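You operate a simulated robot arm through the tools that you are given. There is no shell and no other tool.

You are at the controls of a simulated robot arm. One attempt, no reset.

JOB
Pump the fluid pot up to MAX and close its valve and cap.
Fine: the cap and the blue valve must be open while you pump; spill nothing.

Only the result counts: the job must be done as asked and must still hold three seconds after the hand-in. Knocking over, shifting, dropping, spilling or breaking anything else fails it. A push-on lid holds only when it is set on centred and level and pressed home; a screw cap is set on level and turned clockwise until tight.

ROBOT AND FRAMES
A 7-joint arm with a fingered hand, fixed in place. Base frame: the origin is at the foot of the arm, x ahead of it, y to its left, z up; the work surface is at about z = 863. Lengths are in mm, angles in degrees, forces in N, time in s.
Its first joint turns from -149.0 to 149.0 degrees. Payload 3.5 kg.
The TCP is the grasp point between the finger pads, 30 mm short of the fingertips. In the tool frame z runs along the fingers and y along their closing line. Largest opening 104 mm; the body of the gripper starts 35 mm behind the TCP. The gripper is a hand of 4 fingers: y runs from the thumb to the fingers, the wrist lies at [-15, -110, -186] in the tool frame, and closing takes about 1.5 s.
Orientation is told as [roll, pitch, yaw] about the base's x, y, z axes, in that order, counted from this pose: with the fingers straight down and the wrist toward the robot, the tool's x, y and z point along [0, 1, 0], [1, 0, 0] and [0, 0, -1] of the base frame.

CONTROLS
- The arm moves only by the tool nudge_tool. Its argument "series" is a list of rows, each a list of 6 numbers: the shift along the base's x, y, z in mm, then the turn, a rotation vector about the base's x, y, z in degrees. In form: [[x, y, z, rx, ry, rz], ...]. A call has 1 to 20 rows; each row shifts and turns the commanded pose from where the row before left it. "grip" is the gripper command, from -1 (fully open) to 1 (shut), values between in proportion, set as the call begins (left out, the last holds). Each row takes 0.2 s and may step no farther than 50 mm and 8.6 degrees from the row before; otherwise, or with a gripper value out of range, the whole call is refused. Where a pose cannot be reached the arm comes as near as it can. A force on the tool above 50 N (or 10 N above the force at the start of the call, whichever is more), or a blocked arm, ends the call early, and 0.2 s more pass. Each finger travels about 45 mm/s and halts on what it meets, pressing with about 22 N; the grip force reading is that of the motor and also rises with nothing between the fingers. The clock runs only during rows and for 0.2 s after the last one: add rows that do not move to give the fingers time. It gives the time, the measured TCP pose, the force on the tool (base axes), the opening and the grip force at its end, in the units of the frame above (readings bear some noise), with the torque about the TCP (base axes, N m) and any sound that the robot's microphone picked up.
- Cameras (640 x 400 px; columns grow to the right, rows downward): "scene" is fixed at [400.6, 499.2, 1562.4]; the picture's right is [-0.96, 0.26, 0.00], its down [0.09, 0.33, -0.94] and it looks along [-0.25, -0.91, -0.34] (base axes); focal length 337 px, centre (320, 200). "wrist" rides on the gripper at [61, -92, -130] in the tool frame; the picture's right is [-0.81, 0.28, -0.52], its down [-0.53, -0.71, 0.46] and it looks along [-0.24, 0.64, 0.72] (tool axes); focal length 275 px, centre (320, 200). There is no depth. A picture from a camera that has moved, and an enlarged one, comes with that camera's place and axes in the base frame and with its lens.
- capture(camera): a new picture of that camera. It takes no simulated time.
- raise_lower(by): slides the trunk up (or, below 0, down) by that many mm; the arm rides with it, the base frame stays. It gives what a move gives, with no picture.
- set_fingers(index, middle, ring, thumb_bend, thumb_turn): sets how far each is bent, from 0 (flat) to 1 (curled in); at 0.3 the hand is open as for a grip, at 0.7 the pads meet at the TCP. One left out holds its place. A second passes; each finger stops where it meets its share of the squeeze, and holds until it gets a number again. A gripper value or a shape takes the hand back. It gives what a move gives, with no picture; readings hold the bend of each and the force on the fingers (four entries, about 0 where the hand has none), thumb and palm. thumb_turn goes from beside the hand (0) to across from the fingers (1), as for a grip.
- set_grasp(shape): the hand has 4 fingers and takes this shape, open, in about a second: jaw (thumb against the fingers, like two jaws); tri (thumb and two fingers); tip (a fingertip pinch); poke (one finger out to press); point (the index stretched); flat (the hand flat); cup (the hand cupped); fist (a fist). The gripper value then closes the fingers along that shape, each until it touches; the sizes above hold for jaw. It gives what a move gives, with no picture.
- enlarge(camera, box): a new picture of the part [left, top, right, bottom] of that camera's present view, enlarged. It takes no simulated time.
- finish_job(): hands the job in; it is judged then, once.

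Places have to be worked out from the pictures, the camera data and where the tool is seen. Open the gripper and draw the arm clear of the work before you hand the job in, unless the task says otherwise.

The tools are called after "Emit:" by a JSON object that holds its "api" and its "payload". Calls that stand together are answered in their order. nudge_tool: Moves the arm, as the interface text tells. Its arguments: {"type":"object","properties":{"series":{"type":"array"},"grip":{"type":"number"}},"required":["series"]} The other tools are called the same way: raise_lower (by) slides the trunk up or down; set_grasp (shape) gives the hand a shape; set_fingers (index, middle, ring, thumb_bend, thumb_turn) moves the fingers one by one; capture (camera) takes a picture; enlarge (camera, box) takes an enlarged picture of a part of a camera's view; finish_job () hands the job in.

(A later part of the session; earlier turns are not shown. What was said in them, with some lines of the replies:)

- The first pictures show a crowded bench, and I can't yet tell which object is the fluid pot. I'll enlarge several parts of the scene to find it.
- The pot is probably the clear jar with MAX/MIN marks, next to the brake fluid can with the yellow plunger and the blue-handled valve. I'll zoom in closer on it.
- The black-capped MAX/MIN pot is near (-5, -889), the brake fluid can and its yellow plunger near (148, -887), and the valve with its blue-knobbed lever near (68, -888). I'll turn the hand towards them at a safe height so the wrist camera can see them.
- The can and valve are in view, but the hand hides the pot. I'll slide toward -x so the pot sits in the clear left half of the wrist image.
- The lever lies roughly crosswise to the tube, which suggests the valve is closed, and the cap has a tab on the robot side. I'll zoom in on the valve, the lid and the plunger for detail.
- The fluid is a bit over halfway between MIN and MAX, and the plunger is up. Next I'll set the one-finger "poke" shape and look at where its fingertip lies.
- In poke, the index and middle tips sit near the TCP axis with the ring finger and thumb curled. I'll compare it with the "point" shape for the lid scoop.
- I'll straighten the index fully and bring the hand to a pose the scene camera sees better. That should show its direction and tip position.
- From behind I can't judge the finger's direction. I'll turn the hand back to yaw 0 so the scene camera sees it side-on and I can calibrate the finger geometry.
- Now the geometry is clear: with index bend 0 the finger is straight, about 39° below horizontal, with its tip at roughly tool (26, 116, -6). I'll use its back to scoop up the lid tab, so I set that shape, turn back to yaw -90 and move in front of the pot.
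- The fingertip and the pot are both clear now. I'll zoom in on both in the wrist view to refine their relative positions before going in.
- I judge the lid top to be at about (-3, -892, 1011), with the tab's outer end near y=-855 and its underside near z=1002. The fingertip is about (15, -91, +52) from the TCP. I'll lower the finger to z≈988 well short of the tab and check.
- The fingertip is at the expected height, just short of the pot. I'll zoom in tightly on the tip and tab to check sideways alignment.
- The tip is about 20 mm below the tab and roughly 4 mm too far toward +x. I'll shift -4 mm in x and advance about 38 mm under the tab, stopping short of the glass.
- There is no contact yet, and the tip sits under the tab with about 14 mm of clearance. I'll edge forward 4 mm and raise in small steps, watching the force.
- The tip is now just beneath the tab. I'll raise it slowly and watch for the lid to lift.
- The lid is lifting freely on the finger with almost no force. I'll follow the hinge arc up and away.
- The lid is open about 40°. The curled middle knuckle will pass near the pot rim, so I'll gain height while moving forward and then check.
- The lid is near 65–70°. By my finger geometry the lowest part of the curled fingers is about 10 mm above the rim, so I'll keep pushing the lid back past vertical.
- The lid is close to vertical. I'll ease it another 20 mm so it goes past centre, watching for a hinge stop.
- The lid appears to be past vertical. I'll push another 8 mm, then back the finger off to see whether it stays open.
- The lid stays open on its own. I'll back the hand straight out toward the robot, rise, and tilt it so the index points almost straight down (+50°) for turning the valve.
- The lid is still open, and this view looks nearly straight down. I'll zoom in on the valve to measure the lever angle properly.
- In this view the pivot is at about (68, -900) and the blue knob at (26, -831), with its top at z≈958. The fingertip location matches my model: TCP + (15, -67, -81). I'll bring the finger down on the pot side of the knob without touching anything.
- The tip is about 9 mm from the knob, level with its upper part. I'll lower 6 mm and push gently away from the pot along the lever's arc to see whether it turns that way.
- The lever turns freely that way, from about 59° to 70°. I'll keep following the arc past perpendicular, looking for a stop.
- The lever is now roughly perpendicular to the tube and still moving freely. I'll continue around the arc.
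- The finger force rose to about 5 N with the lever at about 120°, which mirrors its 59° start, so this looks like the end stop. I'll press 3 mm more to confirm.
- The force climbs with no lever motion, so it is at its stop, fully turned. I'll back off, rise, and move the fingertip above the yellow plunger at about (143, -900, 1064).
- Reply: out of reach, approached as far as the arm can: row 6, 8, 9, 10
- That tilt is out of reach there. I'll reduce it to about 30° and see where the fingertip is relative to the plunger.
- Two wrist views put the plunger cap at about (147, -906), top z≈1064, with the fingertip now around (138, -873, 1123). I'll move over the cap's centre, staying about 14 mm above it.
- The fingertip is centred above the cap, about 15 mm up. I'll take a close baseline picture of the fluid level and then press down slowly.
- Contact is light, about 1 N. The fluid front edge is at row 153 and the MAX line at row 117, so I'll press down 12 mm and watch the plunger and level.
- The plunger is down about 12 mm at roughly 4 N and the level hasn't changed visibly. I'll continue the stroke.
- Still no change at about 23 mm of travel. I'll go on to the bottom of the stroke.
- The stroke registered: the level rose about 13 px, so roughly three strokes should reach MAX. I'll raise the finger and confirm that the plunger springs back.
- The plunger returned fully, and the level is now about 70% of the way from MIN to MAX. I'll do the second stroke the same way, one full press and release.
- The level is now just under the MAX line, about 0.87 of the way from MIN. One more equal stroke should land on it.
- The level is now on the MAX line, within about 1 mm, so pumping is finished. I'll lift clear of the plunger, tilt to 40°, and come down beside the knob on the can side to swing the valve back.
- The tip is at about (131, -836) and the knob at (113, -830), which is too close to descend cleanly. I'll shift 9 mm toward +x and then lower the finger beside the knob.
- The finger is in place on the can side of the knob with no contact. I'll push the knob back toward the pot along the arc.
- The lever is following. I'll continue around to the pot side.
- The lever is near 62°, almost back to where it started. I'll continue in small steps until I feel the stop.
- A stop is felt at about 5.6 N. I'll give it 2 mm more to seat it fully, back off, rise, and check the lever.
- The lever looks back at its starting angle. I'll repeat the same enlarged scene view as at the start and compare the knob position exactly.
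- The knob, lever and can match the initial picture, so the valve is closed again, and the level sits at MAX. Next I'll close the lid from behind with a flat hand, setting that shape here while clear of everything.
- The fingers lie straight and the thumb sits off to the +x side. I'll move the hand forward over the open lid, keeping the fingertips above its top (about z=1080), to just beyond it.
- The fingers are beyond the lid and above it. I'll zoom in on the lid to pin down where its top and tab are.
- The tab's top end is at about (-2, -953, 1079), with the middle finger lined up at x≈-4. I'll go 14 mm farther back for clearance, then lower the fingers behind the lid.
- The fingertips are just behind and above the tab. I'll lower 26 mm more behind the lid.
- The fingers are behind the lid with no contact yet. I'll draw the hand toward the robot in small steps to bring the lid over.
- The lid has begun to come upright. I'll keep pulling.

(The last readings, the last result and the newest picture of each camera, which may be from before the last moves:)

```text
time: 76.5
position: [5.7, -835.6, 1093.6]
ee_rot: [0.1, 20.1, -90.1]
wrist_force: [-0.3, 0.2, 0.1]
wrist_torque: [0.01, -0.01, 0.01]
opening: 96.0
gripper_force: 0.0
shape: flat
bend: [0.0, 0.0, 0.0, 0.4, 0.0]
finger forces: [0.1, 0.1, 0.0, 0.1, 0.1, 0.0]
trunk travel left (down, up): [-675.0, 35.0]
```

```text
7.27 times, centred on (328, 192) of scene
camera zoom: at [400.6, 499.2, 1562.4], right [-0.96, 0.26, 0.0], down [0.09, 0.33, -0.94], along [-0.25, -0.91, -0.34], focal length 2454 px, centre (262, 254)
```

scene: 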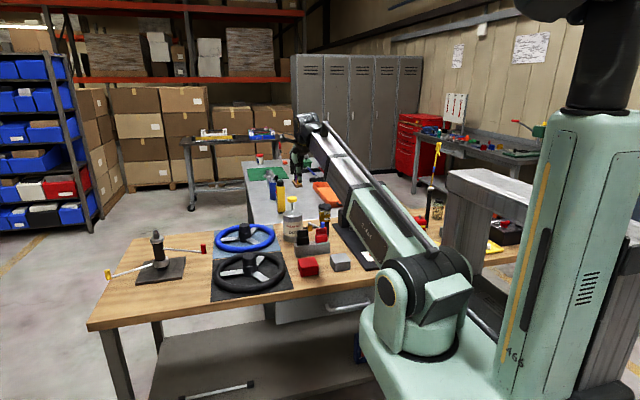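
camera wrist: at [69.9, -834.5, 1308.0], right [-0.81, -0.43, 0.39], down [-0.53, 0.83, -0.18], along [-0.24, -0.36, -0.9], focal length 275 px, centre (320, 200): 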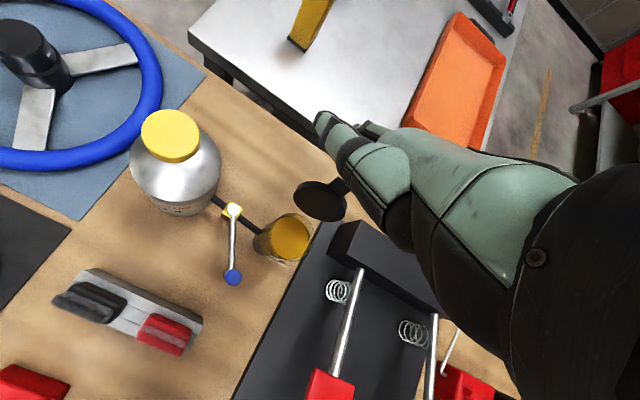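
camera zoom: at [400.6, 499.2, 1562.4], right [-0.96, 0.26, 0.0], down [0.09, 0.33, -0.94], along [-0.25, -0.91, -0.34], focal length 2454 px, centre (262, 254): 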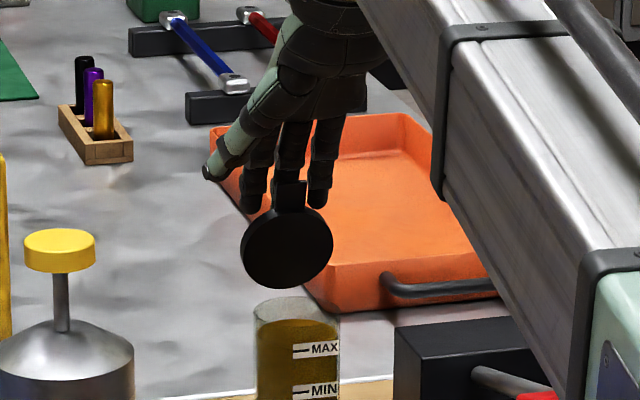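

The lid is past vertical and leaning toward closed. I'll follow it, moving toward the robot and slightly down.

Emit:
{"api": "nudge_tool", "payload": {"series": [[0, 6, -1, 0, 0, 0], [0, 6, -2, 0, 0, 0], [0, 6, -3, 0, 0, 0], [0, 6, -4, 0, 0, 0], [0, 0, 0, 0, 0, 0]]}}

Emit:
{"api": "enlarge", "payload": {"camera": "wrist", "box": [240, 90, 400, 270]}}

Emit:
{"api": "enlarge", "payload": {"camera": "scene", "box": [308, 170, 348, 225]}}

```text
time: 77.7
position: [5.5, -812.9, 1083.1]
ee_rot: [0.1, 19.9, -90.1]
wrist_force: [0.5, 0.1, 0.2]
wrist_torque: [0.0, 0.06, -0.02]
opening: 96.1
gripper_force: 0.1
shape: flat
bend: [0.0, 0.0, 0.0, 0.4, 0.0]
finger forces: [0.1, 0.0, 0.0, 0.0, 0.0, 0.1]
trunk travel left (down, up): [-675.0, 35.0]
```

```text
2.22 times, centred on (320, 180) of wrist
camera zoom: at [67.0, -770.5, 1237.8], right [-0.81, -0.43, 0.39], down [-0.53, 0.83, -0.18], along [-0.24, -0.36, -0.9], focal length 612 px, centre (320, 244)
```

zoom: 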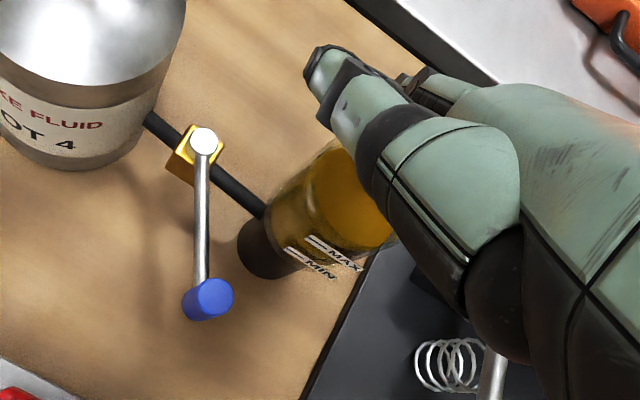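

```text
7.27 times, centred on (328, 198) of scene
camera zoom: at [400.6, 499.2, 1562.4], right [-0.96, 0.26, 0.0], down [0.09, 0.33, -0.94], along [-0.25, -0.91, -0.34], focal length 2454 px, centre (262, 218)
```

zoom: 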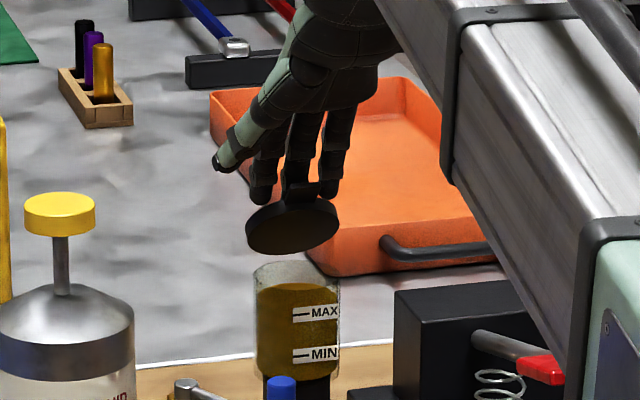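

The lid is at about 45°. I'll keep following it down.

Emit:
{"api": "nudge_tool", "payload": {"series": [[0, 5, -6, 0, 0, 0], [0, 5, -7, 0, 0, 0], [0, 4, -8, 0, 0, 0], [0, 3, -8, 0, 0, 0], [0, 0, 0, 0, 0, 0]]}}

Emit:
{"api": "enlarge", "payload": {"camera": "wrist", "box": [240, 90, 400, 270]}}

Emit:
{"api": "enlarge", "payload": {"camera": "scene", "box": [308, 175, 348, 230]}}

```text
time: 78.9
position: [6.3, -795.9, 1053.9]
ee_rot: [0.0, 20.0, -90.1]
wrist_force: [-0.5, 0.4, -0.2]
wrist_torque: [0.02, -0.02, -0.04]
opening: 96.2
gripper_force: 0.2
shape: flat
bend: [0.0, 0.0, 0.0, 0.4, 0.0]
finger forces: [0.1, 0.1, 0.0, 0.1, 0.1, 0.1]
trunk travel left (down, up): [-675.0, 35.0]
```

```text
2.22 times, centred on (320, 180) of wrist
camera zoom: at [67.4, -753.3, 1208.9], right [-0.81, -0.43, 0.39], down [-0.53, 0.83, -0.18], along [-0.24, -0.36, -0.9], focal length 612 px, centre (320, 244)
```

zoom: 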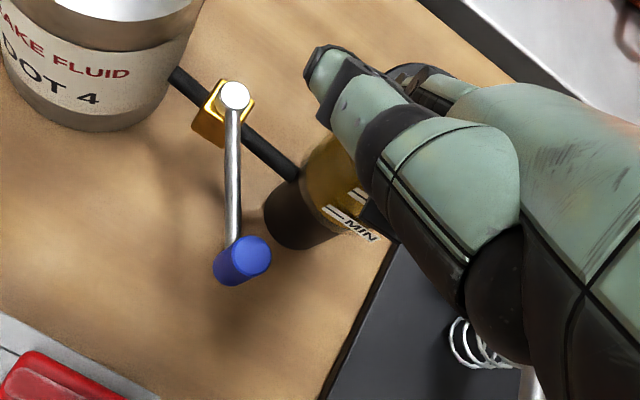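

```text
7.27 times, centred on (328, 202) of scene
camera zoom: at [400.6, 499.2, 1562.4], right [-0.96, 0.26, 0.0], down [0.09, 0.33, -0.94], along [-0.25, -0.91, -0.34], focal length 2454 px, centre (262, 182)
```

zoom: 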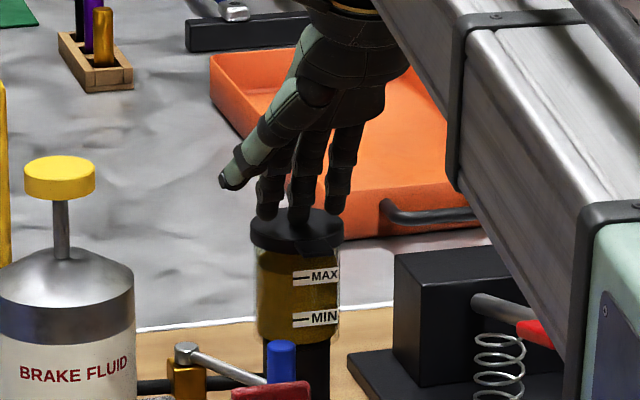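

The lid is nearly shut with the fingertips on its top. I'll shift slightly toward the tab side and press down gently until I feel firm resistance.

Emit:
{"api": "nudge_tool", "payload": {"series": [[0, 6, -1, 0, 0, 0], [0, 6, -2, 0, 0, 0], [0, 0, -3, 0, 0, 0], [0, 0, -3, 0, 0, 0], [0, 0, 0, 0, 0, 0]]}}

Emit:
{"api": "enlarge", "payload": {"camera": "scene", "box": [312, 190, 342, 230]}}

```text
time: 80.1
position: [5.7, -781.9, 1049.1]
ee_rot: [-0.1, 19.9, -90.1]
wrist_force: [0.6, 3.6, 12.9]
wrist_torque: [-1.21, 0.13, -0.01]
opening: 95.9
gripper_force: 0.0
shape: flat
bend: [0.0, 0.0, 0.0, 0.4, 0.0]
finger forces: [0.0, 13.1, 0.0, 0.1, 0.1, 0.1]
trunk travel left (down, up): [-675.0, 35.0]
```

```text
10.00 times, centred on (327, 210) of scene
camera zoom: at [400.6, 499.2, 1562.4], right [-0.96, 0.26, 0.0], down [0.09, 0.33, -0.94], along [-0.25, -0.91, -0.34], focal length 3374 px, centre (250, 100)
```

zoom: 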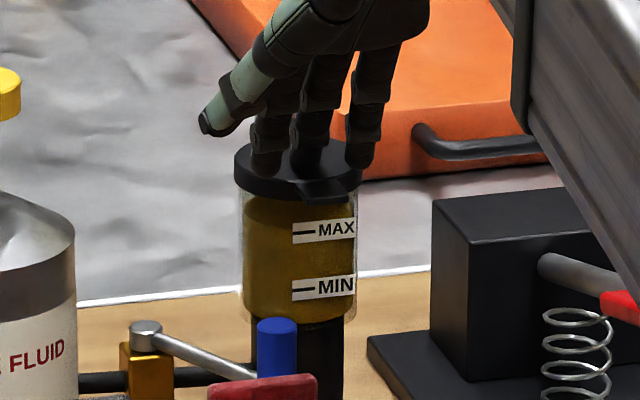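

It resists at 13 N with the lid seated. I'll press 3 mm more to be sure it's home, lift straight up, and retreat.

Emit:
{"api": "nudge_tool", "payload": {"series": [[0, 0, -2, 0, 0, 0], [0, 0, -1, 0, 0, 0], [0, 0, 0, 0, 0, 0]]}}

Emit:
{"api": "nudge_tool", "payload": {"series": [[0, 0, 10, 0, 0, 0], [0, 0, 20, 0, 0, 0], [0, 0, 30, 0, 0, 0], [0, 10, 40, 0, 0, 0], [0, 30, 40, 0, 0, 0], [0, 30, 20, 0, 0, 0], [0, 30, 0, 0, 0, 0], [0, 0, 0, 0, 0, 0]]}}

Emit:
{"api": "enlarge", "payload": {"camera": "scene", "box": [312, 200, 340, 228]}}

Emit:
{"api": "capture", "payload": {"camera": "wrist"}}

Emit:
{"api": "capture", "payload": {"camera": "scene"}}

```text
time: 80.9
position: [5.6, -780.2, 1045.3]
ee_rot: [0.0, 19.7, -90.1]
wrist_force: [-0.8, 9.3, 20.4]
wrist_torque: [-2.03, 0.21, -0.09]
opening: 96.0
gripper_force: 0.0
shape: flat
bend: [0.0, 0.0, 0.0, 0.4, 0.0]
finger forces: [0.0, 21.7, 0.1, 0.0, 0.0, 0.0]
trunk travel left (down, up): [-675.0, 35.0]
```

```text
time: 82.7
position: [5.9, -683.2, 1203.0]
ee_rot: [0.0, 20.0, -90.1]
wrist_force: [0.1, 0.0, 1.0]
wrist_torque: [0.01, 0.01, 0.06]
opening: 96.2
gripper_force: 0.0
shape: flat
bend: [0.0, 0.0, 0.0, 0.4, 0.0]
finger forces: [0.1, 0.1, 0.0, 0.0, 0.0, 0.1]
trunk travel left (down, up): [-675.0, 35.0]
```

```text
14.29 times, centred on (326, 214) of scene
camera zoom: at [400.6, 499.2, 1562.4], right [-0.96, 0.26, 0.0], down [0.09, 0.33, -0.94], along [-0.25, -0.91, -0.34], focal length 4820 px, centre (234, 0)
```

zoom: 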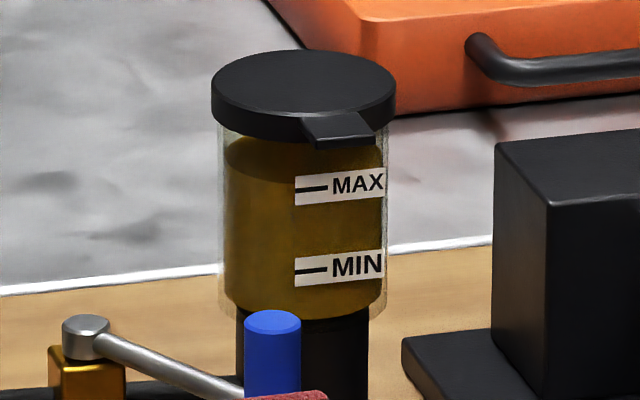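

```text
taken
camera wrist: at [67.1, -641.2, 1358.2], right [-0.81, -0.43, 0.39], down [-0.53, 0.83, -0.18], along [-0.24, -0.36, -0.9], focal length 275 px, centre (320, 200)
```

wrist: 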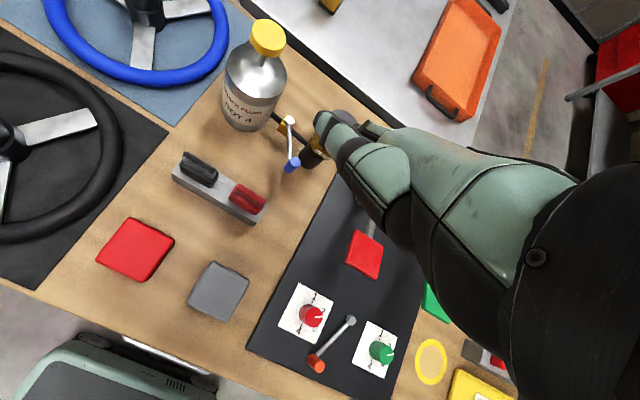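

```text
taken
```

scene: 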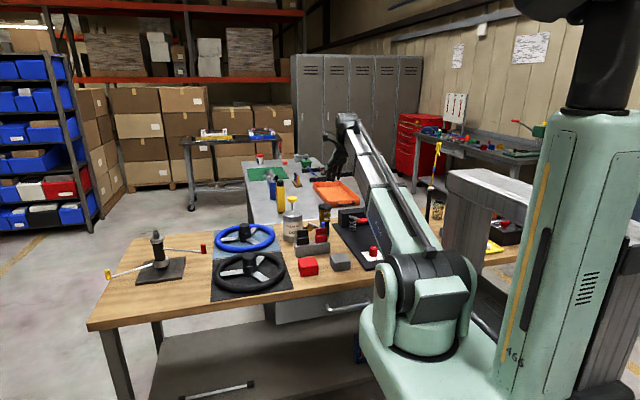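

The lid sits exactly as in the first picture, the valve is back at its starting angle, the level is at MAX, and nothing else has moved. I'll open the hand to the default gripper and draw farther back.

Emit:
{"api": "set_grasp", "payload": {"shape": "jaw"}}

Emit:
{"api": "nudge_tool", "payload": {"series": [[0, 15, 15, 0, 0, 0], [0, 15, 15, 0, 0, 0], [0, 0, 0, 0, 0, 0]], "grip": -1}}

Emit:
{"api": "enlarge", "payload": {"camera": "scene", "box": [276, 190, 348, 250]}}

```text
time: 83.6
position: [5.4, -683.0, 1204.5]
ee_rot: [0.1, 20.1, -90.1]
wrist_force: [-0.3, 0.1, 0.8]
wrist_torque: [0.02, 0.0, -0.01]
opening: 104.0
gripper_force: 0.0
shape: jaw
bend: [0.3, 0.3, 0.3, 0.3, 0.97]
finger forces: [0.0, 0.1, 0.0, 0.1, 0.1, 0.0]
trunk travel left (down, up): [-675.0, 35.0]
```

```text
time: 84.4
position: [5.1, -653.8, 1233.5]
ee_rot: [0.0, 20.0, -90.1]
wrist_force: [0.3, -0.2, -1.2]
wrist_torque: [0.02, 0.01, 0.0]
opening: 103.9
gripper_force: 0.0
shape: jaw
bend: [0.3, 0.3, 0.3, 0.3, 0.97]
finger forces: [0.1, 0.0, 0.1, 0.0, 0.1, 0.0]
trunk travel left (down, up): [-675.0, 35.0]
```

```text
6.67 times, centred on (312, 220) of scene
camera zoom: at [400.6, 499.2, 1562.4], right [-0.96, 0.26, 0.0], down [0.09, 0.33, -0.94], along [-0.25, -0.91, -0.34], focal length 2249 px, centre (373, 67)
```

zoom: 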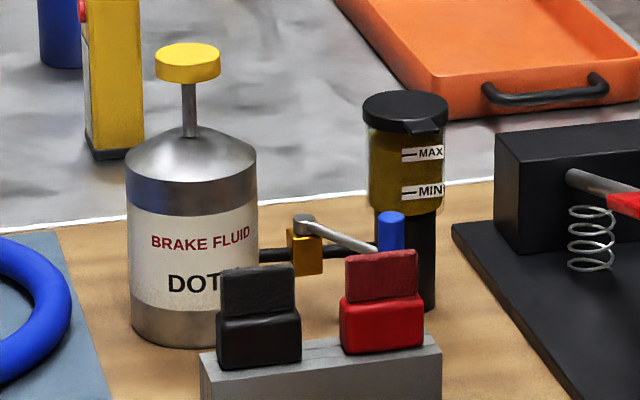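

The fluid is at MAX, the valve and cap are closed, the plunger is up, and the arm is clear with the hand open. I'm handing the job in.

Emit:
{"api": "finish_job", "payload": {}}

```text
The job is handed in.
```

The fluid pot is pumped up to MAX, its blue valve and cap are closed again, and the job is handed in. I haven't seen the verdict.

- **Filling:** I opened the cap and valve first, then gave the plunger three full strokes. The level ended on the MAX line, at most about 1 mm above it as judged from the camera.
- **Valve:** I took the starting lever position as closed, because nothing on the valve marks which end is which. I swung it to the opposite stop, and the level rose with each stroke there. Afterwards I returned it to its starting stop, and the pictures match the start.
- **Cap:** I closed it and pressed it down with about 20 N. It sits exactly as it did at the start.
- **Surroundings:** The pictures show no spill and nothing else moved. The hand is open and clear of the work.
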